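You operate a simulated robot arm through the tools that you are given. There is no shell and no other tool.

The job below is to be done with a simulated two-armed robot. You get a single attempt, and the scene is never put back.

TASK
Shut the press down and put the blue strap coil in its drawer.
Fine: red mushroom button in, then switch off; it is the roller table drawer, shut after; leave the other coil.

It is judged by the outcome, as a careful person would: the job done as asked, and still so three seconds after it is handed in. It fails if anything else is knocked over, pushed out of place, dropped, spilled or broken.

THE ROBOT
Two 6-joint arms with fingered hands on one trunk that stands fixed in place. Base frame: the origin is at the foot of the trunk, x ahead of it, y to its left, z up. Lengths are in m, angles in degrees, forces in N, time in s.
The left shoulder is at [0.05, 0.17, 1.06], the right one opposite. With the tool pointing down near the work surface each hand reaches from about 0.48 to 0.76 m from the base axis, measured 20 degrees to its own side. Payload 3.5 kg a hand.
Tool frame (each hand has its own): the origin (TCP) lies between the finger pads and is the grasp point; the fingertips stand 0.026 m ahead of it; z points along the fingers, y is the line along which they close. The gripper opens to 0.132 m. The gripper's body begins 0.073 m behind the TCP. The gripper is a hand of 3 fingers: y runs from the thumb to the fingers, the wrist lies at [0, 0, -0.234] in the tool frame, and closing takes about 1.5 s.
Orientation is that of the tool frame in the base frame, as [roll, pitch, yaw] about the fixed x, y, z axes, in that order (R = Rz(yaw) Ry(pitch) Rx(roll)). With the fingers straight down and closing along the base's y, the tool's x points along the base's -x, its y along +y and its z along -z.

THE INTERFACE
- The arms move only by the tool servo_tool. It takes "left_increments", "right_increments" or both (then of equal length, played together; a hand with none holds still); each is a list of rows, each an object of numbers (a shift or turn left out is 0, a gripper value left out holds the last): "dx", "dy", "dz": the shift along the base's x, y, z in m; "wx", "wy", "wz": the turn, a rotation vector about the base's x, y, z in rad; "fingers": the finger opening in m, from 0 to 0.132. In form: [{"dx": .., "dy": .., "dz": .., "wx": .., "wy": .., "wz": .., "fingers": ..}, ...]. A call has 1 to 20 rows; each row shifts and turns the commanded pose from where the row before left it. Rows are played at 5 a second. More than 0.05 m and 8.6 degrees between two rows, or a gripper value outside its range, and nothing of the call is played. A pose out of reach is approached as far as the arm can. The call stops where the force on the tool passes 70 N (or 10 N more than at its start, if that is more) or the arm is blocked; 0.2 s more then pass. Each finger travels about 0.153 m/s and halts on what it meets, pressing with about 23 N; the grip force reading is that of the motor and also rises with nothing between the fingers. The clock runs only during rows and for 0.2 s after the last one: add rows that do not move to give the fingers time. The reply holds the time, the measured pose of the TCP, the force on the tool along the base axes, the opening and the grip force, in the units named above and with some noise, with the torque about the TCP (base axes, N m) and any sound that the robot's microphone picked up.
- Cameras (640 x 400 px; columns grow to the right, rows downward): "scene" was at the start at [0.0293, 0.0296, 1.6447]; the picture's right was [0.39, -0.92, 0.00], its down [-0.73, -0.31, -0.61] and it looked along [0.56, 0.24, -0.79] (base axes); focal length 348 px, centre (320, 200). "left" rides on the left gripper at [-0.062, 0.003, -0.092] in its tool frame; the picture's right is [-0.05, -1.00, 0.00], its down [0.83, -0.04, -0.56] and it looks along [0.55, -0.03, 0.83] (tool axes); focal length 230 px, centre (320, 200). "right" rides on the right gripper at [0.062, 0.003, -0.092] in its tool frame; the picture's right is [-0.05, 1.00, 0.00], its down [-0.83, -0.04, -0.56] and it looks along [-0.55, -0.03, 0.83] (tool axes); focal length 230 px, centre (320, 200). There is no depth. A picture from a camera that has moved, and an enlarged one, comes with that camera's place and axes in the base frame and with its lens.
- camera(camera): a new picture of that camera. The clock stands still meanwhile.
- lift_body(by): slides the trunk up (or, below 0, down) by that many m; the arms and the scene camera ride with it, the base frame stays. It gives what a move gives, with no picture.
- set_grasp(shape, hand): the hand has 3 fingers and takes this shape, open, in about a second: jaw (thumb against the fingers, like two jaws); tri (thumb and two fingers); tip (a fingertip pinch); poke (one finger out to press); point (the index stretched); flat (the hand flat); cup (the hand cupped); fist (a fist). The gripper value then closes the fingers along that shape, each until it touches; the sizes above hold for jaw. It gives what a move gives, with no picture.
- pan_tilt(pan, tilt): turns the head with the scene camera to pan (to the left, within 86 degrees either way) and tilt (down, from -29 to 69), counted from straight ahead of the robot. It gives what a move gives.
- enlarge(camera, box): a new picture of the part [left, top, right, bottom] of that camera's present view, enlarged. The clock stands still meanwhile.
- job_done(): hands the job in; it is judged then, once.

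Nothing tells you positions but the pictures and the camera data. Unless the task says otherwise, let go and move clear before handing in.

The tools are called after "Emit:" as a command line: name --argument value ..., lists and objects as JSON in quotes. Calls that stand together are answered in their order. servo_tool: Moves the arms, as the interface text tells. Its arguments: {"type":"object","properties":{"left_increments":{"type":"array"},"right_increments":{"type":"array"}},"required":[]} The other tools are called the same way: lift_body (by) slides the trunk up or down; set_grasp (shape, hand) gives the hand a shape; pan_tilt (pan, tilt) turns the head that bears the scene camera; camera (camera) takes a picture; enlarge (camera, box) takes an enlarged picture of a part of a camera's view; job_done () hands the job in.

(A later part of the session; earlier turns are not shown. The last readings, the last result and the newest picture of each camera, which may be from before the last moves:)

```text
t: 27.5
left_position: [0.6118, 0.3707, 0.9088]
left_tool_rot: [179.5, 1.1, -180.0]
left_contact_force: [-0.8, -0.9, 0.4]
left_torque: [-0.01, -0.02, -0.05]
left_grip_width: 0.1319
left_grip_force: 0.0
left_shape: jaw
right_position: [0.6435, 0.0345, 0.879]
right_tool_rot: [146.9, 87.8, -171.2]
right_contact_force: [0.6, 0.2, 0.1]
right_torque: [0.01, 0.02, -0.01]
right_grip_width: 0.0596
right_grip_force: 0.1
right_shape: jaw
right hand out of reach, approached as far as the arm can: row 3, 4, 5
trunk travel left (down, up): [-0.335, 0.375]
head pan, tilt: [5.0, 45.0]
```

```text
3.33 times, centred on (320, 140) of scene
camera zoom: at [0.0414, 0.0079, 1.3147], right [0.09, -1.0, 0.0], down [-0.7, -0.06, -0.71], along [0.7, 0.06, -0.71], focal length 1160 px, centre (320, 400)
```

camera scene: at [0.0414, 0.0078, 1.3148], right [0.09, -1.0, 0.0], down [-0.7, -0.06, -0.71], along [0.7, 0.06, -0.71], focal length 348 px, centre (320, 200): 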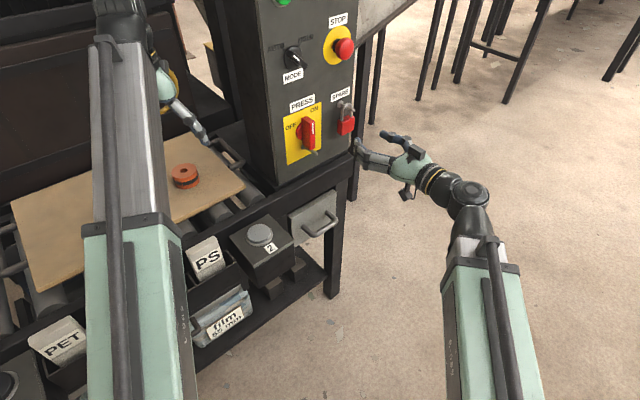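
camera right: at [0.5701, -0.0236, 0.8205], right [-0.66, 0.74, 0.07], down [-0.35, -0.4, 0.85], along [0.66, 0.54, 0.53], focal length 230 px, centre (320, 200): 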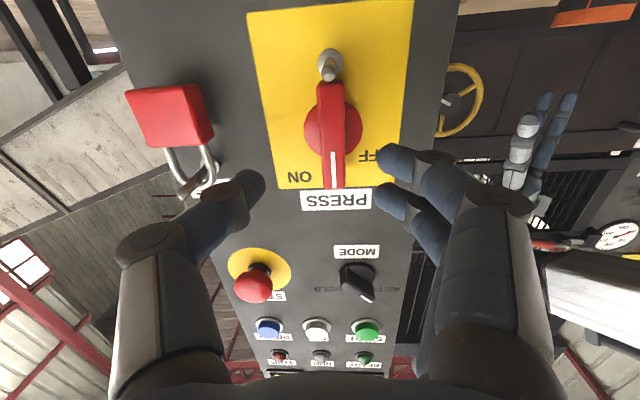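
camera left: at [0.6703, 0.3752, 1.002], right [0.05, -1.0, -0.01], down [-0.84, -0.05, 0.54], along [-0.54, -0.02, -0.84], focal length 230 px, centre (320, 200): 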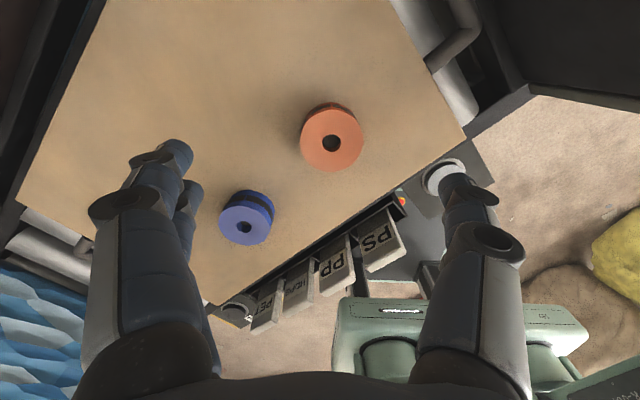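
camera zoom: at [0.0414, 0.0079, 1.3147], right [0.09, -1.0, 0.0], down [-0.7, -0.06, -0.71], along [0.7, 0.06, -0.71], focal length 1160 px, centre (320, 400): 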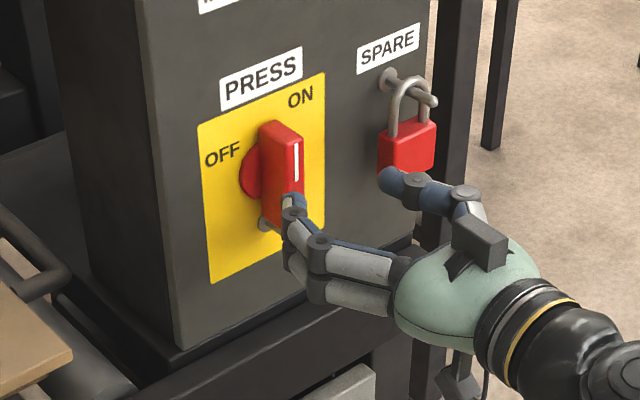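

Centred to within about 1 cm. I'll correct sideways and move in so the pads straddle the bar.

Emit:
servo_tool --right_increments '[{"dx": -0.0032, "dy": 0.0034, "dz": -0.002}, {"dx": -0.0031, "dy": 0.0033, "dz": -0.001}, {"dx": 0.0085, "dy": 0.0078}, {"dx": 0.0085, "dy": 0.0078}, {"dx": 0.0085, "dy": 0.0078}, {}]'

Emit:
camera --camera "right"

Emit:
enlarge --camera "scene" --box '[240, 80, 400, 200]'

```text
t: 28.9
left_position: [0.6122, 0.3709, 0.9094]
left_tool_rot: [179.6, 1.2, -180.0]
left_contact_force: [-0.4, -0.2, -0.2]
left_torque: [-0.02, 0.0, 0.02]
left_grip_width: 0.1318
left_grip_force: 0.1
left_shape: jaw
right_position: [0.6652, 0.0654, 0.8737]
right_tool_rot: [146.9, 87.8, -171.3]
right_contact_force: [-0.3, 0.7, 0.8]
right_torque: [0.02, 0.03, 0.01]
right_grip_width: 0.0597
right_grip_force: 0.0
right_shape: jaw
right hand out of reach, approached as far as the arm can: row 1
trunk travel left (down, up): [-0.335, 0.375]
head pan, tilt: [5.0, 45.0]
```

```text
taken
camera right: at [0.593, 0.0067, 0.8171], right [-0.66, 0.75, 0.07], down [-0.35, -0.4, 0.85], along [0.66, 0.54, 0.53], focal length 230 px, centre (320, 200)
```

right: 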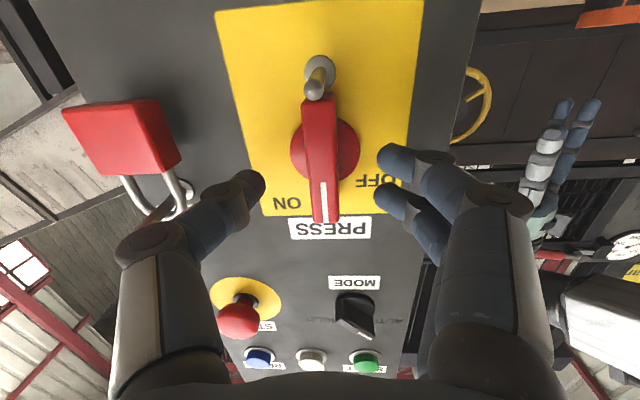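

```text
3.33 times, centred on (320, 140) of scene
camera zoom: at [0.0414, 0.0079, 1.3147], right [0.09, -1.0, 0.0], down [-0.7, -0.06, -0.71], along [0.7, 0.06, -0.71], focal length 1160 px, centre (320, 400)
```

zoom: 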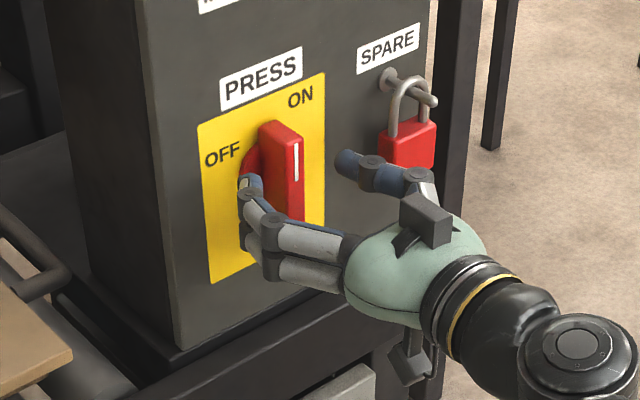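

The jaws straddle the bar. One small step in, then close.

Emit:
servo_tool --right_increments '[{"dx": 0.0062, "dy": 0.0058, "dz": 0.001}, {"fingers": 0.0}, {}, {}, {}, {}, {}]'

Emit:
camera --camera "right"

Emit:
enlarge --camera "scene" --box '[240, 80, 400, 200]'

```text
t: 30.5
left_position: [0.6118, 0.3709, 0.9085]
left_tool_rot: [179.6, 1.1, -180.0]
left_contact_force: [0.1, -0.7, -0.6]
left_torque: [0.02, 0.06, 0.0]
left_grip_width: 0.1319
left_grip_force: 0.1
left_shape: jaw
right_position: [0.6729, 0.0714, 0.8764]
right_tool_rot: [147.1, 87.9, -171.1]
right_contact_force: [1.9, 2.5, -0.1]
right_torque: [0.02, -0.03, 0.03]
right_grip_width: 0.0115
right_grip_force: 22.8
right_shape: jaw
trunk travel left (down, up): [-0.335, 0.375]
head pan, tilt: [5.0, 45.0]
```

```text
taken
camera right: at [0.5992, 0.0129, 0.818], right [-0.66, 0.75, 0.07], down [-0.35, -0.4, 0.85], along [0.66, 0.54, 0.53], focal length 230 px, centre (320, 200)
```

right: 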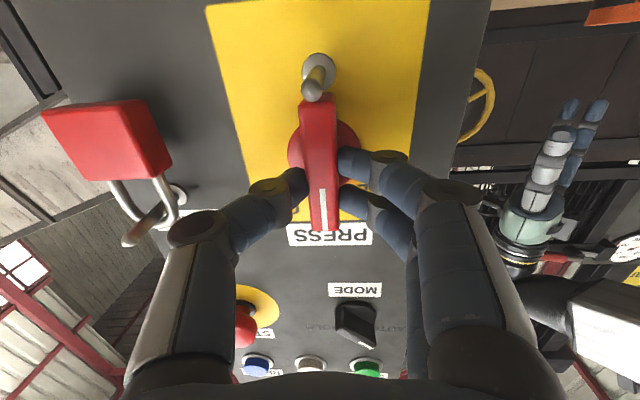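

```text
3.33 times, centred on (320, 140) of scene
camera zoom: at [0.0416, 0.0081, 1.3147], right [0.09, -1.0, 0.0], down [-0.7, -0.06, -0.71], along [0.7, 0.06, -0.71], focal length 1160 px, centre (320, 400)
```

zoom: 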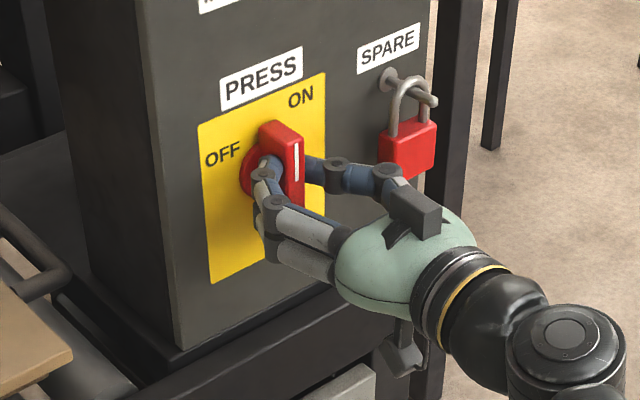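

The bar is gripped. I'll turn it counter-clockwise (ON toward OFF) about the panel normal, in small steps.

Emit:
servo_tool --right_increments '[{"wx": -0.088, "wy": -0.0816}, {"wx": -0.088, "wy": -0.0816}, {"wx": -0.088, "wy": -0.0816}, {"wx": -0.088, "wy": -0.0816}]'

Emit:
camera --camera "right"

Emit:
enlarge --camera "scene" --box '[240, 80, 400, 200]'

```text
t: 31.5
left_position: [0.6113, 0.3714, 0.9082]
left_tool_rot: [179.6, 1.1, 180.0]
left_contact_force: [-0.8, 0.2, 0.4]
left_torque: [-0.01, 0.0, -0.01]
left_grip_width: 0.1316
left_grip_force: 0.2
left_shape: jaw
right_position: [0.6547, 0.0989, 0.9458]
right_tool_rot: [-95.2, 64.0, -54.4]
right_contact_force: [0.8, -0.6, 0.1]
right_torque: [0.02, -0.01, -0.03]
right_grip_width: 0.0057
right_grip_force: 23.5
right_shape: jaw
right hand out of reach, approached as far as the arm can: row 2, 3, 4
trunk travel left (down, up): [-0.335, 0.375]
head pan, tilt: [5.0, 45.0]
```

```text
taken
camera right: at [0.596, 0.0216, 0.8931], right [-0.61, 0.69, -0.39], down [-0.61, -0.09, 0.79], along [0.51, 0.72, 0.48], focal length 230 px, centre (320, 200)
```

right: 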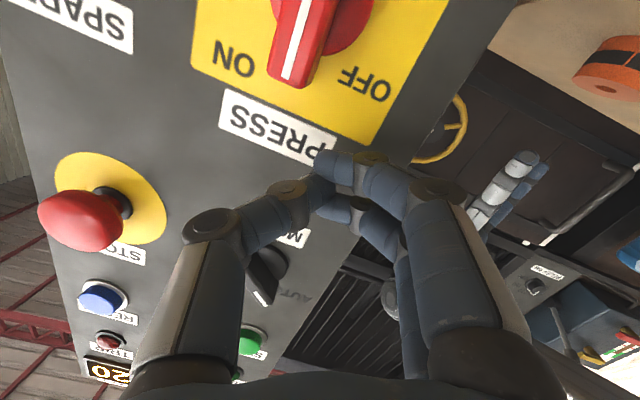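

```text
3.33 times, centred on (320, 140) of scene
camera zoom: at [0.0413, 0.0078, 1.3149], right [0.09, -1.0, 0.0], down [-0.7, -0.06, -0.71], along [0.7, 0.06, -0.71], focal length 1160 px, centre (320, 400)
```

zoom: 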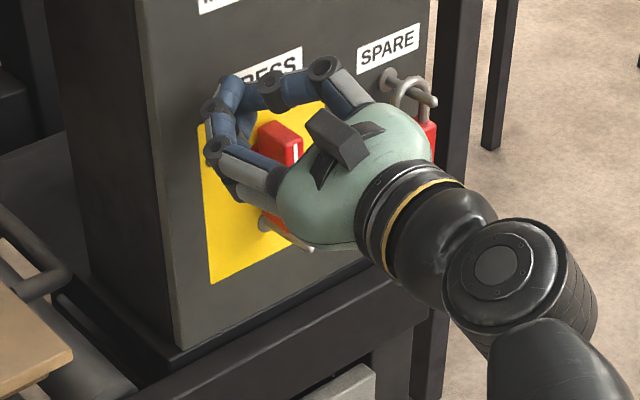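

The wrist reached a limit and the hand slid up off the bar; the switch itself hasn't moved. I'll back off, undo the roll, and instead push the bar's upper end round with closed fingertips.

Emit:
servo_tool --right_increments '[{"dx": -0.0147, "dy": -0.0136}, {"dx": -0.0147, "dy": -0.0136}, {"dx": -0.0147, "dy": -0.0136}]'

Emit:
servo_tool --right_increments '[{"wx": 0.0733, "wy": 0.068}, {"wx": 0.0733, "wy": 0.068}, {"wx": 0.0733, "wy": 0.068}, {"wx": 0.0733, "wy": 0.068}, {}]'

Emit:
camera --camera "right"

Emit:
enlarge --camera "scene" --box '[240, 20, 400, 200]'

```text
t: 32.3
left_position: [0.6122, 0.3717, 0.9079]
left_tool_rot: [179.6, 1.1, -180.0]
left_contact_force: [-0.1, 0.2, 0.6]
left_torque: [-0.02, -0.01, -0.02]
left_grip_width: 0.1319
left_grip_force: 0.0
left_shape: jaw
right_position: [0.6228, 0.0701, 0.9664]
right_tool_rot: [-93.0, 63.7, -51.7]
right_contact_force: [0.9, 0.2, -0.1]
right_torque: [-0.03, 0.06, 0.04]
right_grip_width: 0.0057
right_grip_force: 22.7
right_shape: jaw
right hand out of reach, approached as far as the arm can: row 1, 2, 3
trunk travel left (down, up): [-0.335, 0.375]
head pan, tilt: [5.0, 45.0]
```

```text
t: 33.5
left_position: [0.6115, 0.3702, 0.9083]
left_tool_rot: [179.6, 1.1, -180.0]
left_contact_force: [0.0, 0.0, 0.4]
left_torque: [0.0, -0.01, -0.02]
left_grip_width: 0.1318
left_grip_force: 0.0
left_shape: jaw
right_position: [0.6223, 0.0711, 0.9653]
right_tool_rot: [-117.7, 86.2, -76.0]
right_contact_force: [-0.2, 0.7, -0.4]
right_torque: [-0.04, 0.02, -0.03]
right_grip_width: 0.0056
right_grip_force: 23.1
right_shape: jaw
trunk travel left (down, up): [-0.335, 0.375]
head pan, tilt: [5.0, 45.0]
```

```text
taken
camera right: at [0.5529, 0.0091, 0.9064], right [-0.66, 0.75, -0.01], down [-0.4, -0.35, 0.85], along [0.63, 0.57, 0.53], focal length 230 px, centre (320, 200)
```

right: 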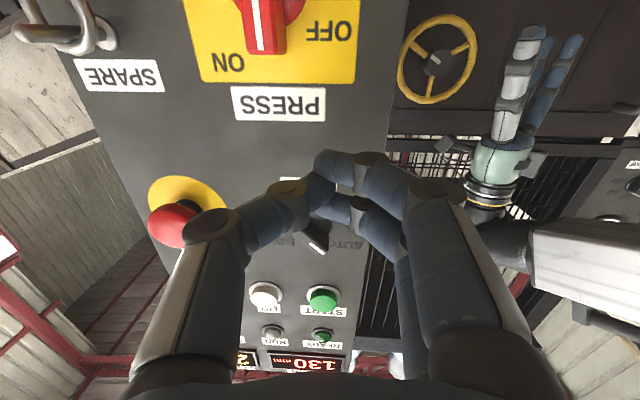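

```text
2.22 times, centred on (320, 110) of scene
camera zoom: at [0.0414, 0.0078, 1.3147], right [0.09, -1.0, 0.0], down [-0.7, -0.06, -0.71], along [0.7, 0.06, -0.71], focal length 773 px, centre (320, 400)
```

zoom: 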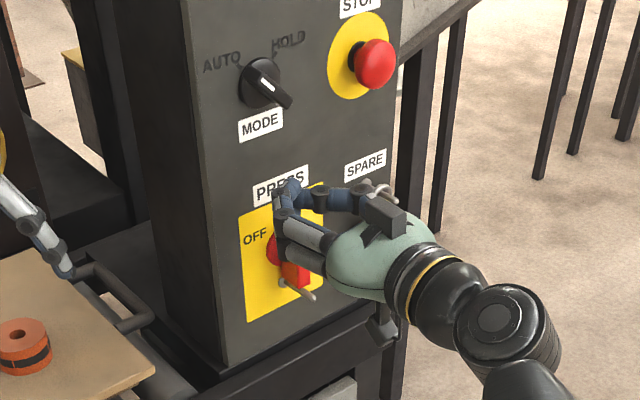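

The hand is back square to the panel. I'll move its closed tips to the right of the bar's upper half, ready to push leftward.

Emit:
servo_tool --right_increments '[{"dz": -0.018}, {"dz": -0.017}, {"dx": 0.0175, "dy": -0.0188}, {"dx": 0.0175, "dy": -0.0188}, {"dx": 0.0174, "dy": -0.0188}, {"dz": -0.013}, {"dz": -0.013}, {"dx": 0.0089, "dy": 0.0083}, {"dx": 0.0089, "dy": 0.0083}, {}]'

Emit:
camera --camera "right"

Emit:
enlarge --camera "scene" --box '[240, 80, 400, 200]'

```text
t: 35.7
left_position: [0.6108, 0.371, 0.9089]
left_tool_rot: [179.6, 1.0, -180.0]
left_contact_force: [0.2, 0.3, -0.9]
left_torque: [0.01, 0.01, 0.01]
left_grip_width: 0.1322
left_grip_force: 0.1
left_shape: jaw
right_position: [0.7007, 0.0328, 0.9051]
right_tool_rot: [-117.2, 86.2, -75.4]
right_contact_force: [0.3, 0.9, -0.5]
right_torque: [-0.02, -0.01, -0.04]
right_grip_width: 0.0057
right_grip_force: 23.4
right_shape: jaw
right hand out of reach, approached as far as the arm can: row 1, 2
trunk travel left (down, up): [-0.335, 0.375]
head pan, tilt: [5.0, 45.0]
```

```text
taken
camera right: at [0.6304, -0.0293, 0.8466], right [-0.66, 0.75, -0.01], down [-0.4, -0.35, 0.85], along [0.63, 0.57, 0.53], focal length 230 px, centre (320, 200)
```

right: 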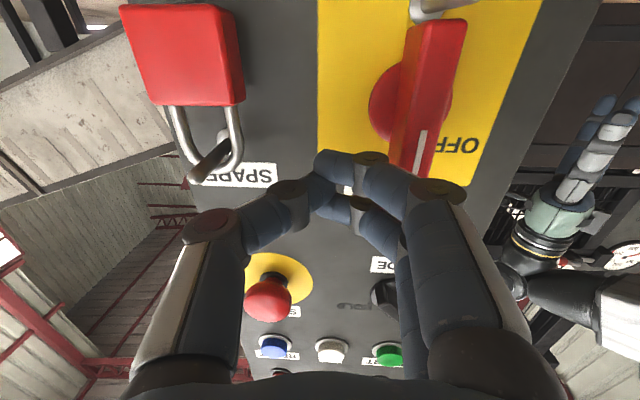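

```text
3.33 times, centred on (320, 140) of scene
camera zoom: at [0.0415, 0.0079, 1.3147], right [0.09, -1.0, 0.0], down [-0.7, -0.06, -0.71], along [0.7, 0.06, -0.71], focal length 1160 px, centre (320, 400)
```

zoom: 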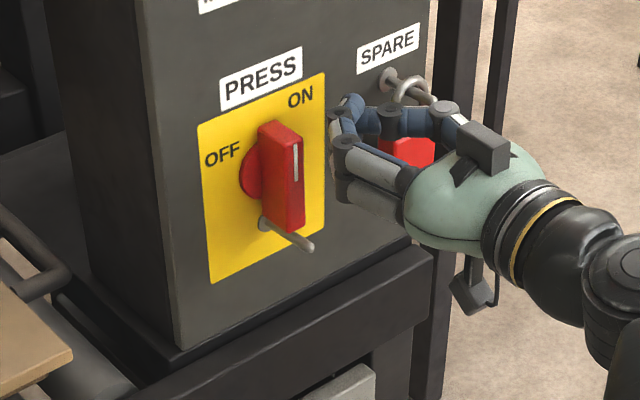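

The tips sit right of the bar's upper half. Pushing left in small steps.

Emit:
servo_tool --right_increments '[{"dx": -0.0054, "dy": 0.0059, "dz": 0.001}, {"dx": -0.0054, "dy": 0.0059, "dz": 0.001}, {"dx": -0.0054, "dy": 0.0059, "dz": 0.001}, {"dx": -0.0054, "dy": 0.0059}, {"dx": -0.0054, "dy": 0.0059}]'

Emit:
camera --camera "right"

Emit:
enlarge --camera "scene" --box '[240, 80, 400, 200]'

```text
t: 36.9
left_position: [0.6113, 0.3706, 0.9096]
left_tool_rot: [179.6, 1.1, 179.9]
left_contact_force: [0.1, -0.5, 0.2]
left_torque: [-0.03, -0.02, -0.02]
left_grip_width: 0.1317
left_grip_force: 0.1
left_shape: jaw
right_position: [0.6719, 0.0605, 0.9092]
right_tool_rot: [-116.6, 86.2, -74.9]
right_contact_force: [-4.0, -6.5, 2.1]
right_torque: [-0.05, 0.06, 0.03]
right_grip_width: 0.0058
right_grip_force: 22.8
right_shape: jaw
trunk travel left (down, up): [-0.335, 0.375]
head pan, tilt: [5.0, 45.0]
```

```text
taken
camera right: at [0.6021, -0.0007, 0.8503], right [-0.66, 0.75, -0.01], down [-0.4, -0.35, 0.85], along [0.63, 0.57, 0.53], focal length 230 px, centre (320, 200)
```

right: 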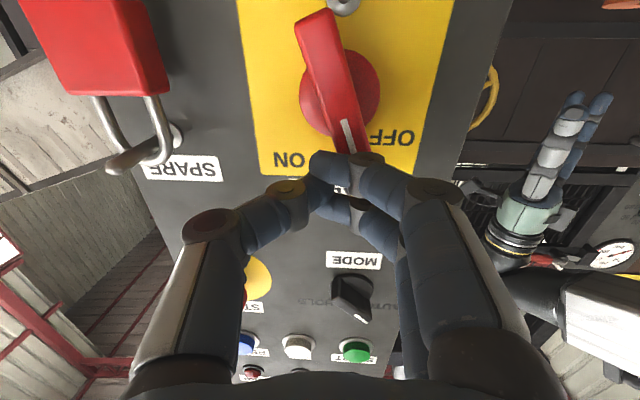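

```text
3.33 times, centred on (320, 140) of scene
camera zoom: at [0.041, 0.0072, 1.3148], right [0.09, -1.0, 0.0], down [-0.7, -0.06, -0.71], along [0.7, 0.06, -0.71], focal length 1160 px, centre (320, 400)
```

zoom: 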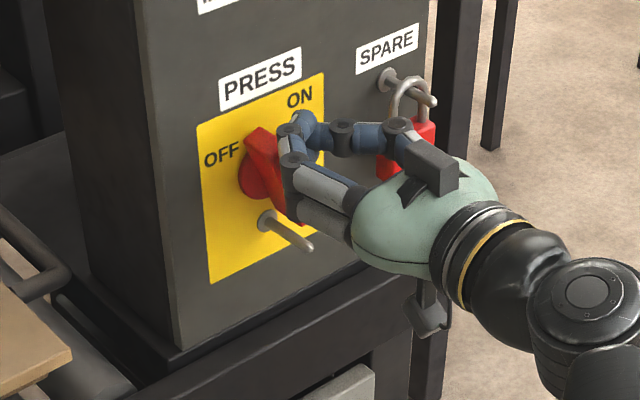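

It's turning (about 20–25° so far). Continuing left and then down.

Emit:
servo_tool --right_increments '[{"dx": -0.0054, "dy": 0.0059}, {"dx": -0.0054, "dy": 0.0059}, {"dx": -0.0054, "dy": 0.0059, "dz": -0.002}, {"dx": -0.0041, "dy": 0.0044, "dz": -0.004}]'

Emit:
camera --camera "right"

Emit:
enlarge --camera "scene" --box '[240, 80, 400, 200]'

```text
t: 37.9
left_position: [0.6101, 0.3708, 0.9087]
left_tool_rot: [179.6, 1.1, 179.9]
left_contact_force: [0.8, 0.3, 0.2]
left_torque: [-0.03, 0.0, -0.01]
left_grip_width: 0.1321
left_grip_force: 0.1
left_shape: jaw
right_position: [0.6531, 0.0848, 0.9033]
right_tool_rot: [-116.9, 86.3, -75.3]
right_contact_force: [-1.0, -1.2, 1.5]
right_torque: [0.03, -0.01, -0.04]
right_grip_width: 0.0058
right_grip_force: 22.7
right_shape: jaw
trunk travel left (down, up): [-0.335, 0.375]
head pan, tilt: [5.0, 45.0]
```

```text
taken
camera right: at [0.5823, 0.0224, 0.8441], right [-0.66, 0.75, -0.01], down [-0.4, -0.35, 0.85], along [0.63, 0.57, 0.53], focal length 230 px, centre (320, 200)
```

right: 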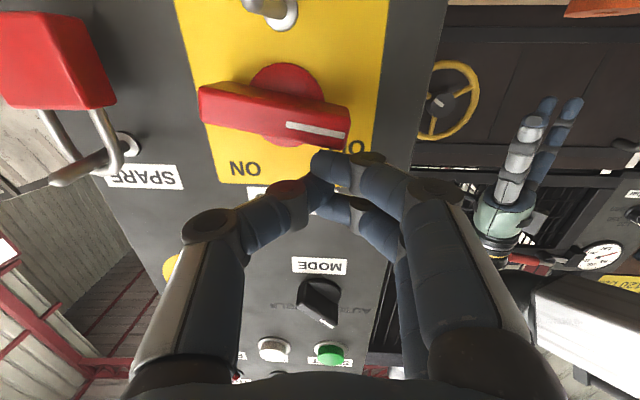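

```text
3.33 times, centred on (320, 140) of scene
camera zoom: at [0.0414, 0.0078, 1.3148], right [0.09, -1.0, 0.0], down [-0.7, -0.06, -0.71], along [0.7, 0.06, -0.71], focal length 1160 px, centre (320, 400)
```

zoom: 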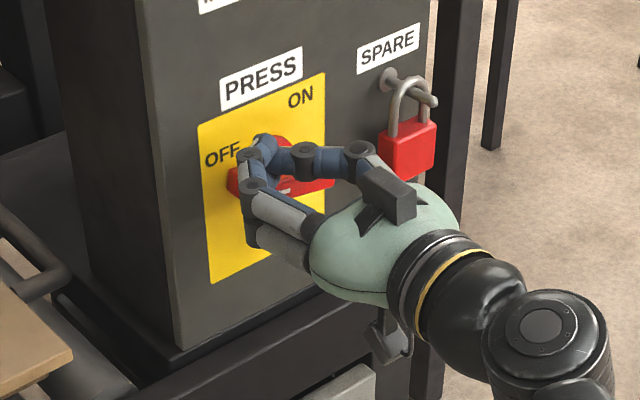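

The bar now lies nearly horizontal toward OFF. I'll press down slightly to be sure it's at its stop, then back off and check the displays.

Emit:
servo_tool --right_increments '[{"dz": -0.004}, {"dz": -0.004}, {"dz": -0.003}]'

Emit:
camera --camera "right"

```text
t: 38.7
left_position: [0.6106, 0.371, 0.9114]
left_tool_rot: [179.6, 1.2, 179.9]
left_contact_force: [1.3, -0.7, -0.9]
left_torque: [0.04, -0.02, 0.0]
left_grip_width: 0.1319
left_grip_force: 0.1
left_shape: jaw
right_position: [0.6512, 0.0839, 0.8945]
right_tool_rot: [-113.1, 86.3, -71.4]
right_contact_force: [-6.8, -2.5, 26.3]
right_torque: [0.35, -0.16, 0.08]
right_grip_width: 0.0063
right_grip_force: 22.5
right_shape: jaw
trunk travel left (down, up): [-0.335, 0.375]
head pan, tilt: [5.0, 45.0]
```

```text
taken
camera right: at [0.5808, 0.022, 0.8362], right [-0.66, 0.75, -0.01], down [-0.4, -0.35, 0.85], along [0.63, 0.56, 0.53], focal length 230 px, centre (320, 200)
```

right: 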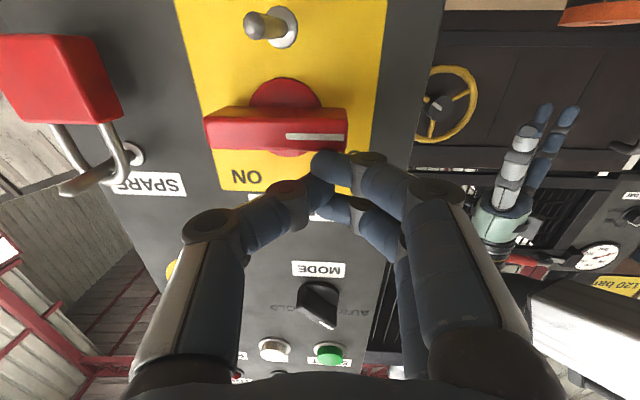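

It resisted firmly (26 N), so it's at the end stop. Backing off and checking the panel.

Emit:
servo_tool --right_increments '[{"dz": 0.01}, {"dz": 0.005, "dx": -0.005, "dy": -0.005}, {"dx": -0.011, "dy": -0.01}, {"dx": -0.0, "dy": -0.03}, {"dx": 0.01, "dy": -0.04}, {"dx": 0.01, "dy": -0.04}, {}]'

Emit:
pan_tilt --pan 5 --tilt 25

Emit:
enlarge --camera "scene" --box '[220, 0, 420, 400]'

Emit:
camera --camera "scene"

```text
t: 40.3
left_position: [0.6112, 0.3708, 0.9081]
left_tool_rot: [179.7, 1.0, 180.0]
left_contact_force: [0.0, 0.1, 0.4]
left_torque: [0.03, 0.05, -0.06]
left_grip_width: 0.132
left_grip_force: 0.1
left_shape: jaw
right_position: [0.6598, -0.0429, 0.9064]
right_tool_rot: [-117.1, 86.1, -75.5]
right_contact_force: [-0.3, 0.1, 0.9]
right_torque: [-0.01, -0.01, -0.02]
right_grip_width: 0.0061
right_grip_force: 23.0
right_shape: jaw
right hand out of reach, approached as far as the arm can: row 4
trunk travel left (down, up): [-0.335, 0.375]
head pan, tilt: [5.0, 45.0]
```

```text
t: 41.2
left_position: [0.6125, 0.3718, 0.9087]
left_tool_rot: [179.5, 1.1, -180.0]
left_contact_force: [0.6, 0.0, 0.0]
left_torque: [0.02, 0.0, 0.0]
left_grip_width: 0.132
left_grip_force: 0.1
left_shape: jaw
right_position: [0.6582, -0.0416, 0.9076]
right_tool_rot: [-117.1, 86.3, -75.3]
right_contact_force: [-0.6, -0.8, -0.5]
right_torque: [-0.01, -0.02, -0.02]
right_grip_width: 0.0058
right_grip_force: 22.7
right_shape: jaw
trunk travel left (down, up): [-0.335, 0.375]
head pan, tilt: [5.0, 25.0]
```

```text
1.00 times, centred on (320, 200) of scene (not enlarged: the box is as wide or as high as the picture)
camera zoom: at [0.0522, 0.0088, 1.3453], right [0.09, -1.0, 0.0], down [-0.42, -0.04, -0.91], along [0.9, 0.08, -0.42], focal length 348 px, centre (320, 200)
```

zoom: 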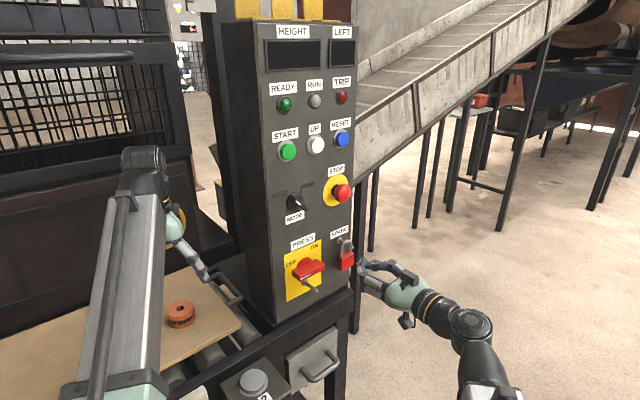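

```text
taken
camera scene: at [0.0522, 0.0088, 1.3453], right [0.09, -1.0, 0.0], down [-0.42, -0.04, -0.91], along [0.9, 0.08, -0.42], focal length 348 px, centre (320, 200)
```

scene: 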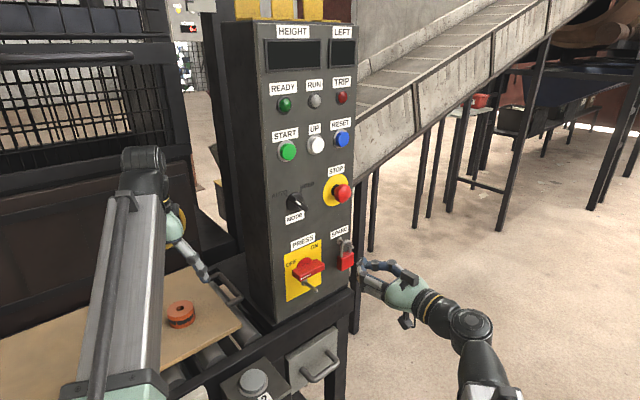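

All displays and lights are dark: the press is off. Next the roller table drawer: I'll lift the trunk, swing the right hand back to pointing down, and look at the drawer handle.

Emit:
lift_body --by 0.17

Emit:
servo_tool --right_increments '[{"dx": -0.015, "dy": -0.015, "wx": -0.0955, "wy": 0.1061, "fingers": 0.08}, {"dx": -0.015, "dy": -0.015, "wx": -0.0955, "wy": 0.1061}, {"dx": -0.01, "dy": -0.01, "wx": -0.0955, "wy": 0.1061}, {"wx": -0.0955, "wy": 0.1061}, {"wx": -0.0955, "wy": 0.1061}, {"wx": -0.0955, "wy": 0.1061}, {"wx": -0.0955, "wy": 0.1061}, {"wx": -0.0955, "wy": 0.1061}, {"wx": -0.0955, "wy": 0.1061}, {"wx": -0.0955, "wy": 0.1061}, {"wx": -0.0955, "wy": 0.1061}, {}]'

Emit:
pan_tilt --pan 10 --tilt 50

Emit:
camera --camera "scene"

Emit:
camera --camera "right"

```text
t: 43.1
left_position: [0.6113, 0.3707, 1.0795]
left_tool_rot: [179.5, 1.1, 179.9]
left_contact_force: [-0.1, -0.5, 0.8]
left_torque: [-0.01, -0.01, 0.01]
left_grip_width: 0.1318
left_grip_force: 0.1
left_shape: jaw
right_position: [0.6599, -0.0416, 1.078]
right_tool_rot: [-117.2, 86.2, -75.6]
right_contact_force: [-0.8, -0.3, 0.1]
right_torque: [0.03, 0.03, 0.06]
right_grip_width: 0.006
right_grip_force: 23.0
right_shape: jaw
trunk travel left (down, up): [-0.505, 0.205]
head pan, tilt: [5.0, 25.0]
```

```text
t: 45.7
left_position: [0.6108, 0.3708, 1.0795]
left_tool_rot: [179.6, 1.1, -180.0]
left_contact_force: [-0.7, 1.0, -0.1]
left_torque: [-0.02, 0.02, 0.03]
left_grip_width: 0.1317
left_grip_force: 0.0
left_shape: jaw
right_position: [0.6278, -0.0806, 1.0567]
right_tool_rot: [-179.2, -1.1, -134.7]
right_contact_force: [-0.1, -0.5, 0.0]
right_torque: [-0.02, 0.03, -0.02]
right_grip_width: 0.0798
right_grip_force: 0.0
right_shape: jaw
right hand out of reach, approached as far as the arm can: row 11
trunk travel left (down, up): [-0.505, 0.205]
head pan, tilt: [5.0, 25.0]
```

```text
t: 46.6
left_position: [0.6112, 0.3698, 1.0788]
left_tool_rot: [179.6, 1.1, -180.0]
left_contact_force: [0.4, 0.3, 0.0]
left_torque: [-0.01, -0.01, 0.01]
left_grip_width: 0.132
left_grip_force: 0.1
left_shape: jaw
right_position: [0.6291, -0.0797, 1.0576]
right_tool_rot: [-179.2, -0.9, -134.6]
right_contact_force: [0.2, 0.1, -0.1]
right_torque: [0.01, 0.0, -0.01]
right_grip_width: 0.0795
right_grip_force: 0.1
right_shape: jaw
trunk travel left (down, up): [-0.505, 0.205]
head pan, tilt: [10.0, 50.0]
```

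```text
taken
camera scene: at [0.0363, 0.0141, 1.4779], right [0.17, -0.98, 0.0], down [-0.75, -0.13, -0.64], along [0.63, 0.11, -0.77], focal length 348 px, centre (320, 200)
```

scene: 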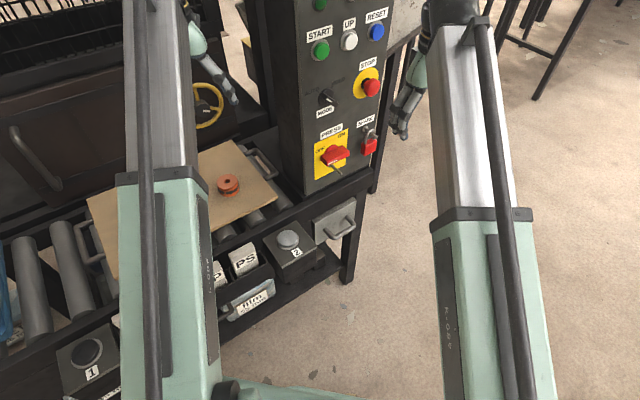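

```text
taken
camera right: at [0.5835, -0.1189, 1.1507], right [-0.67, 0.74, -0.01], down [0.62, 0.57, 0.54], along [0.41, 0.36, -0.84], focal length 230 px, centre (320, 200)
```

right: 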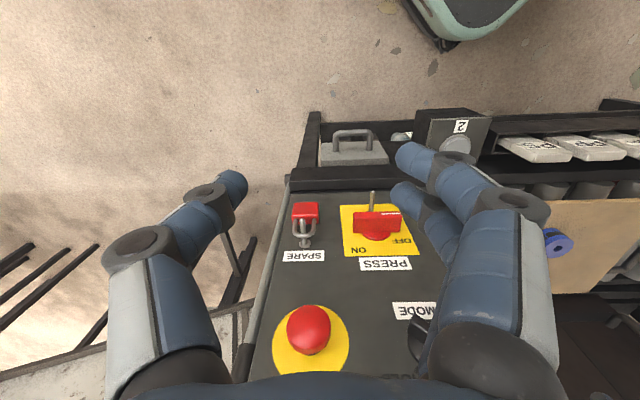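

Let me enlarge the drawer in both cameras to locate its handle.

Emit:
enlarge --camera "scene" --box '[280, 180, 400, 270]'

Emit:
enlarge --camera "right" --box '[280, 90, 440, 190]'

```text
4.44 times, centred on (340, 225) of scene
camera zoom: at [0.0363, 0.0141, 1.4779], right [0.17, -0.98, 0.0], down [-0.75, -0.13, -0.64], along [0.63, 0.11, -0.77], focal length 1546 px, centre (231, 89)
```

zoom: 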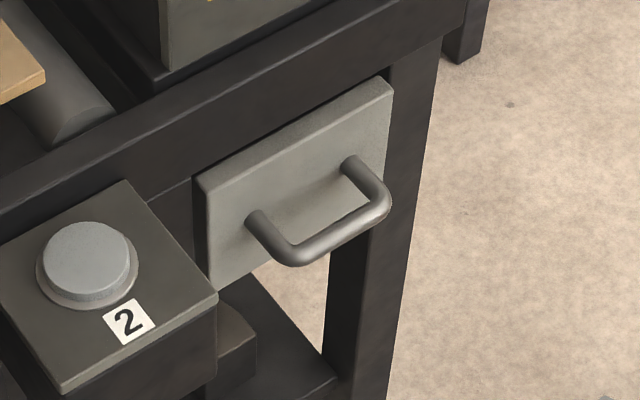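

```text
4.00 times, centred on (360, 140) of right
camera zoom: at [0.5835, -0.1189, 1.1507], right [-0.67, 0.74, -0.01], down [0.62, 0.57, 0.54], along [0.41, 0.36, -0.84], focal length 920 px, centre (160, 440)
```

zoom: 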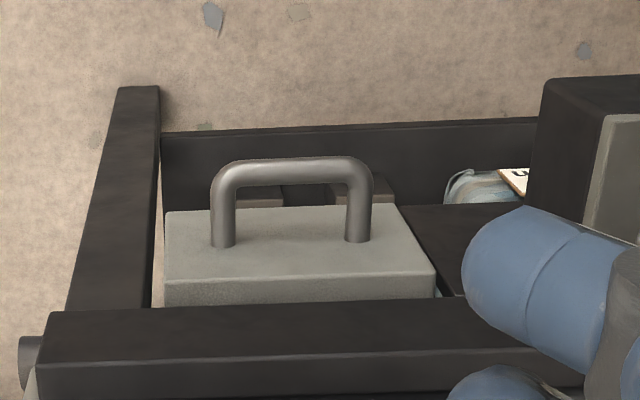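

The handle bar is at about (0.657, 0.046, 0.592), standing 45 mm off the drawer face, with the drawer pulling along (-0.733, -0.680). I'll turn the right hand so its jaws close front-to-back, tilt it 20°, and come down near the handle.

Emit:
servo_tool --right_increments '[{"wz": -0.1468, "fingers": 0.042}, {"wz": -0.1468}, {"wz": -0.1468}, {"wz": -0.1468}, {"wz": -0.1468}, {"wz": -0.1468}, {"wz": -0.1468}, {"wz": -0.1468}, {"wz": -0.1468}, {"wz": -0.1468}, {"wz": -0.1468}, {"dz": -0.04, "dy": 0.01}, {"dz": -0.04, "dy": 0.01}, {"dz": -0.04, "dy": 0.01}, {}]'

Emit:
camera --camera "right"

Emit:
camera --camera "scene"

```text
t: 49.8
left_position: [0.6112, 0.3703, 1.0787]
left_tool_rot: [179.6, 1.1, -179.9]
left_contact_force: [-0.3, -0.3, -0.3]
left_torque: [0.0, 0.01, 0.0]
left_grip_width: 0.1318
left_grip_force: 0.1
left_shape: jaw
right_position: [0.6331, -0.0501, 0.9287]
right_tool_rot: [-179.7, -1.7, 133.0]
right_contact_force: [0.6, 0.6, -0.2]
right_torque: [0.03, -0.04, 0.0]
right_grip_width: 0.0423
right_grip_force: 0.0
right_shape: jaw
right hand out of reach, approached as far as the arm can: row 1, 4
trunk travel left (down, up): [-0.505, 0.205]
head pan, tilt: [10.0, 50.0]
```

```text
taken
camera right: at [0.5945, -0.0037, 1.0228], right [0.77, 0.64, -0.01], down [0.55, -0.65, 0.53], along [0.34, -0.41, -0.85], focal length 230 px, centre (320, 200)
```

right: 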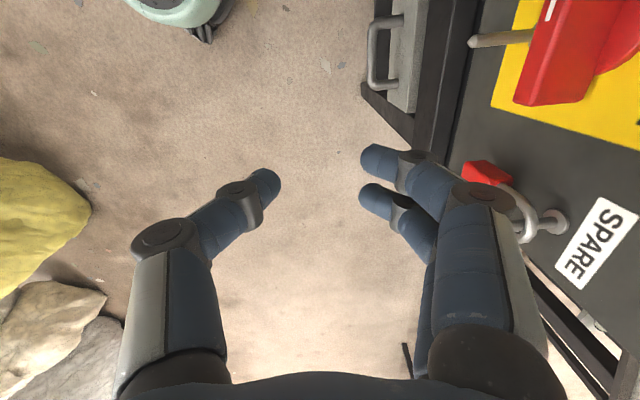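

```text
taken
camera scene: at [0.0363, 0.0141, 1.4778], right [0.17, -0.98, 0.0], down [-0.75, -0.13, -0.64], along [0.63, 0.11, -0.77], focal length 348 px, centre (320, 200)
```

scene: 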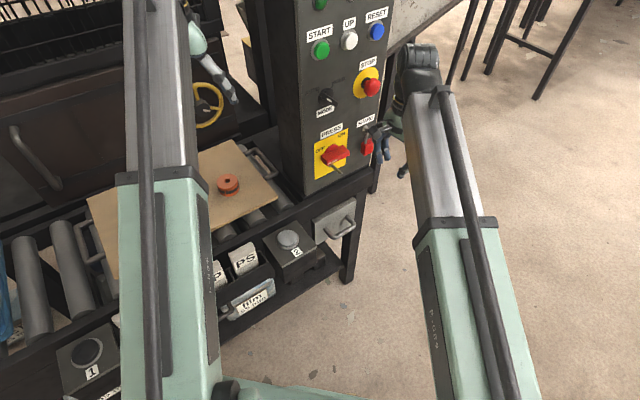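

The second view confirms the bar at about (0.655, 0.049, 0.592). Tilting and descending to just above the handle.

Emit:
servo_tool --right_increments '[{"dz": -0.034, "wx": 0.0791, "wy": -0.0853}, {"dz": -0.034, "wx": 0.0791, "wy": -0.0853}, {"dz": -0.034, "wx": 0.0791, "wy": -0.0853}, {"dz": -0.034}, {"dz": -0.034}, {"dy": 0.02, "dz": -0.02}, {"dy": 0.02, "dz": -0.02}, {"dy": 0.02, "dz": -0.02}, {"dy": 0.0187, "dz": -0.026}, {}]'

Emit:
camera --camera "right"

Emit:
enlarge --camera "scene" --box '[260, 130, 420, 270]'

```text
t: 52.0
left_position: [0.6112, 0.3702, 1.0789]
left_tool_rot: [179.7, 1.1, 180.0]
left_contact_force: [0.0, -1.1, 0.4]
left_torque: [-0.02, 0.02, 0.01]
left_grip_width: 0.1321
left_grip_force: 0.1
left_shape: jaw
right_position: [0.6327, 0.0288, 0.674]
right_tool_rot: [160.2, -1.5, 133.5]
right_contact_force: [-0.7, 0.3, -0.5]
right_torque: [0.0, 0.0, -0.02]
right_grip_width: 0.0423
right_grip_force: 0.0
right_shape: jaw
trunk travel left (down, up): [-0.505, 0.205]
head pan, tilt: [10.0, 50.0]
```

```text
taken
camera right: at [0.5709, 0.0533, 0.7632], right [0.72, 0.6, 0.34], down [0.42, -0.77, 0.48], along [0.55, -0.21, -0.81], focal length 230 px, centre (320, 200)
```

right: 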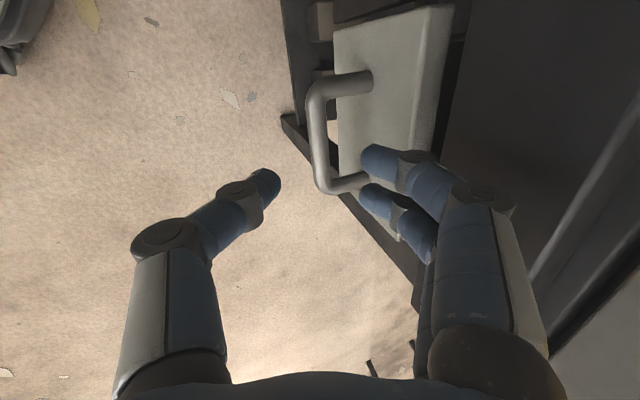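

```text
2.86 times, centred on (340, 200) of scene
camera zoom: at [0.0362, 0.0141, 1.4778], right [0.17, -0.98, 0.0], down [-0.75, -0.13, -0.64], along [0.63, 0.11, -0.77], focal length 994 px, centre (263, 200)
```

zoom: 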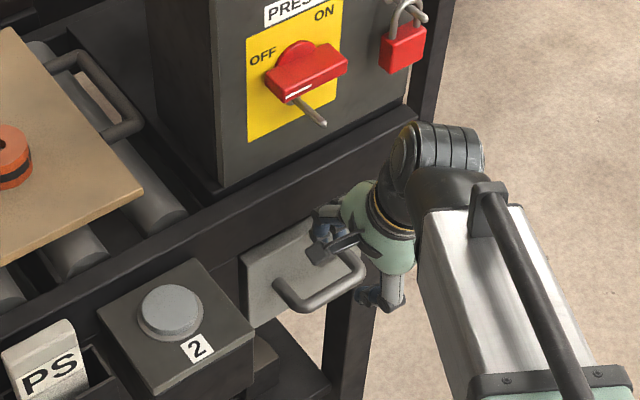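

Aligned: the tool axis meets the bar. Descending along the tool axis, checking midway.

Emit:
servo_tool --right_increments '[{"dx": 0.0044, "dy": 0.0051, "dz": -0.0188}, {"dx": 0.0044, "dy": 0.0051, "dz": -0.0188}, {}]'

Emit:
camera --camera "right"

```text
t: 52.8
left_position: [0.6114, 0.3711, 1.0787]
left_tool_rot: [179.6, 1.1, -180.0]
left_contact_force: [-0.1, 0.5, -0.3]
left_torque: [0.01, -0.03, -0.02]
left_grip_width: 0.1319
left_grip_force: 0.0
left_shape: jaw
right_position: [0.6412, 0.0395, 0.636]
right_tool_rot: [160.2, -1.7, 133.4]
right_contact_force: [-0.2, -0.4, 0.5]
right_torque: [0.0, 0.03, 0.01]
right_grip_width: 0.042
right_grip_force: 0.1
right_shape: jaw
trunk travel left (down, up): [-0.505, 0.205]
head pan, tilt: [10.0, 50.0]
```

```text
taken
camera right: at [0.5802, 0.0635, 0.726], right [0.72, 0.6, 0.34], down [0.41, -0.77, 0.48], along [0.55, -0.21, -0.81], focal length 230 px, centre (320, 200)
```

right: 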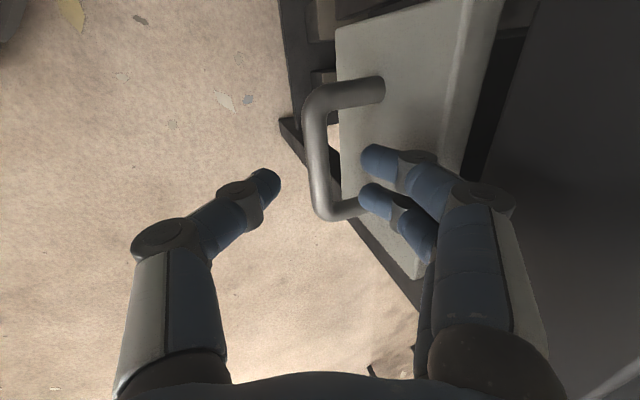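

Emit:
servo_tool --right_increments '[{"dx": 0.0044, "dy": 0.0051, "dz": -0.0188}, {"dx": 0.0044, "dy": 0.0051, "dz": -0.0188}, {}]'

Emit:
camera --camera "right"

```text
t: 53.6
left_position: [0.6114, 0.3691, 1.0796]
left_tool_rot: [179.6, 1.0, 180.0]
left_contact_force: [-0.8, -0.3, 0.9]
left_torque: [0.0, -0.04, 0.02]
left_grip_width: 0.132
left_grip_force: 0.0
left_shape: jaw
right_position: [0.6505, 0.0489, 0.5985]
right_tool_rot: [160.3, -1.7, 133.5]
right_contact_force: [-3.5, -4.8, 1.4]
right_torque: [0.13, -0.05, -0.05]
right_grip_width: 0.0404
right_grip_force: 0.0
right_shape: jaw
trunk travel left (down, up): [-0.505, 0.205]
head pan, tilt: [10.0, 50.0]
```

```text
taken
camera right: at [0.5886, 0.0732, 0.6887], right [0.72, 0.6, 0.34], down [0.42, -0.77, 0.48], along [0.55, -0.21, -0.81], focal length 230 px, centre (320, 200)
```

right: 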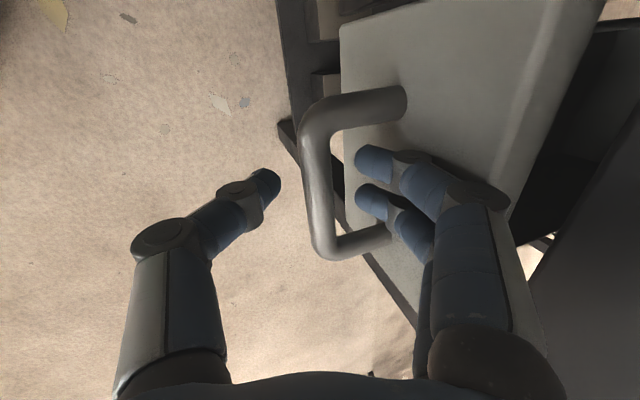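

The bar is between thumb and fingers, with just a light touch on the drawer face. Closing on it.

Emit:
servo_tool --right_increments '[{"dx": -0.002, "dy": -0.002, "fingers": 0.0}, {}, {}, {}, {}]'

Emit:
camera --camera "right"

```text
t: 54.8
left_position: [0.6121, 0.3705, 1.0779]
left_tool_rot: [179.5, 1.2, 180.0]
left_contact_force: [0.2, -0.1, -1.0]
left_torque: [-0.02, 0.03, -0.01]
left_grip_width: 0.1319
left_grip_force: 0.0
left_shape: jaw
right_position: [0.6467, 0.0467, 0.5983]
right_tool_rot: [160.3, -1.5, 133.4]
right_contact_force: [-6.3, -3.6, -8.9]
right_torque: [-0.15, 0.12, 0.02]
right_grip_width: 0.0106
right_grip_force: 23.7
right_shape: jaw
trunk travel left (down, up): [-0.505, 0.205]
head pan, tilt: [10.0, 50.0]
```

```text
taken
camera right: at [0.5866, 0.0717, 0.688], right [0.72, 0.6, 0.33], down [0.42, -0.77, 0.48], along [0.55, -0.21, -0.81], focal length 230 px, centre (320, 200)
```

right: 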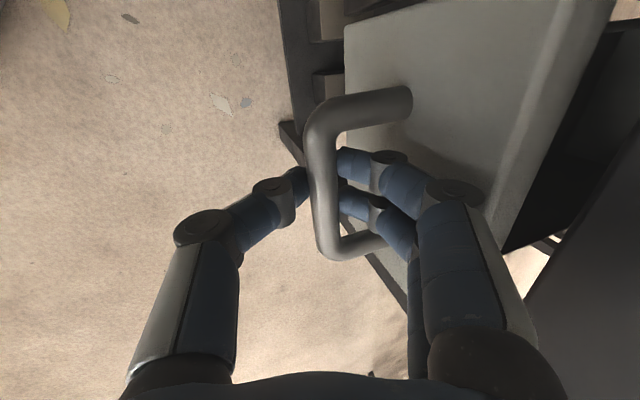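

The handle is held. Pulling straight out along the drawer's axis.

Emit:
servo_tool --right_increments '[{"dx": -0.0073, "dy": -0.0068}, {"dx": -0.0147, "dy": -0.0136}, {"dx": -0.0147, "dy": -0.0136}, {"dx": -0.0147, "dy": -0.0136}, {"dx": -0.0147, "dy": -0.0136}]'

Emit:
camera --camera "scene"

Emit:
camera --camera "right"

```text
t: 56.0
left_position: [0.6123, 0.3701, 1.0789]
left_tool_rot: [179.6, 0.8, 179.9]
left_contact_force: [-0.2, 0.3, 0.3]
left_torque: [0.03, 0.03, 0.03]
left_grip_width: 0.1321
left_grip_force: 0.1
left_shape: jaw
right_position: [0.583, -0.0156, 0.5973]
right_tool_rot: [160.1, -1.5, 133.4]
right_contact_force: [11.3, -13.7, -6.9]
right_torque: [-0.18, -0.11, -0.11]
right_grip_width: 0.0097
right_grip_force: 23.3
right_shape: jaw
trunk travel left (down, up): [-0.505, 0.205]
head pan, tilt: [10.0, 50.0]
```

```text
taken
camera scene: at [0.0377, 0.013, 1.4778], right [0.17, -0.98, 0.0], down [-0.76, -0.13, -0.64], along [0.63, 0.11, -0.77], focal length 348 px, centre (320, 200)
```

scene: 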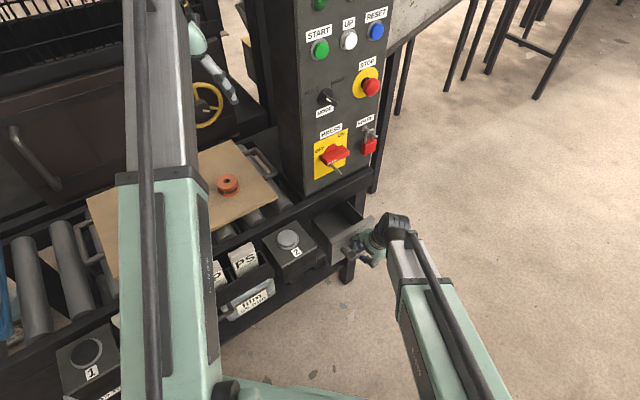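

```text
taken
camera right: at [0.5216, 0.0087, 0.6877], right [0.73, 0.6, 0.34], down [0.41, -0.77, 0.49], along [0.55, -0.21, -0.81], focal length 230 px, centre (320, 200)
```

right: 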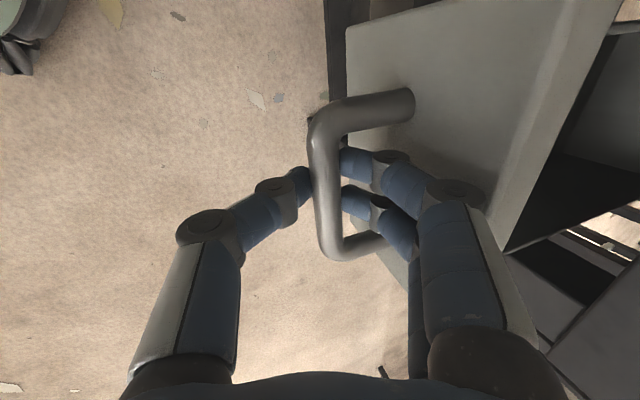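

Open about 9 cm, with some side load telling me the true axis is nearer 45°. Relieving that and pulling another 8 cm.

Emit:
servo_tool --right_increments '[{"dx": -0.008, "dy": -0.013}, {"dx": -0.0135, "dy": -0.0145}, {"dx": -0.0141, "dy": -0.0141}, {"dx": -0.0141, "dy": -0.0141}, {"dx": -0.0071, "dy": -0.0071}]'

Emit:
camera --camera "scene"

Emit:
enlarge --camera "scene" --box '[260, 170, 420, 290]'

```text
t: 57.2
left_position: [0.6117, 0.3713, 1.0778]
left_tool_rot: [179.6, 1.0, -179.9]
left_contact_force: [-0.2, -1.2, 0.5]
left_torque: [-0.01, 0.02, -0.01]
left_grip_width: 0.1319
left_grip_force: 0.0
left_shape: jaw
right_position: [0.5243, -0.0766, 0.5977]
right_tool_rot: [160.3, -1.7, 133.5]
right_contact_force: [-3.7, 4.4, -10.9]
right_torque: [-0.01, 0.06, 0.08]
right_grip_width: 0.0096
right_grip_force: 22.7
right_shape: jaw
trunk travel left (down, up): [-0.505, 0.205]
head pan, tilt: [10.0, 50.0]
```

```text
taken
camera scene: at [0.0367, 0.0143, 1.4778], right [0.17, -0.98, 0.0], down [-0.75, -0.13, -0.64], along [0.63, 0.11, -0.77], focal length 348 px, centre (320, 200)
```

scene: 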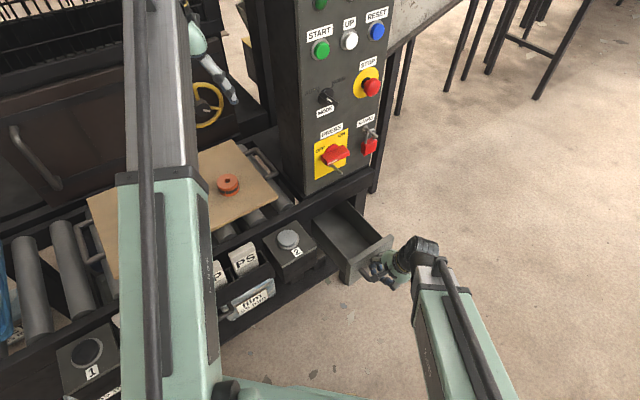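

```text
3.33 times, centred on (340, 230) of scene
camera zoom: at [0.0367, 0.0143, 1.4778], right [0.17, -0.98, 0.0], down [-0.75, -0.13, -0.64], along [0.63, 0.11, -0.77], focal length 1160 px, centre (253, 100)
```

zoom: 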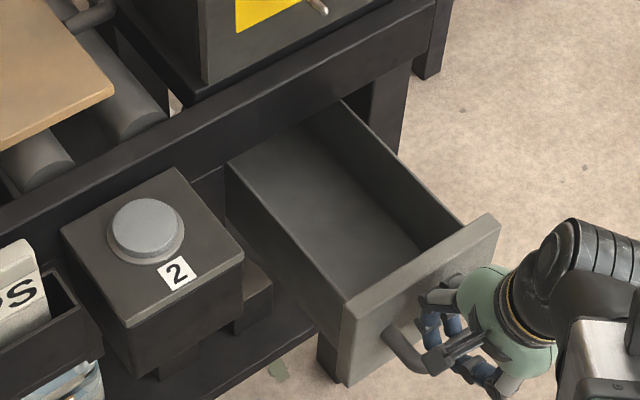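

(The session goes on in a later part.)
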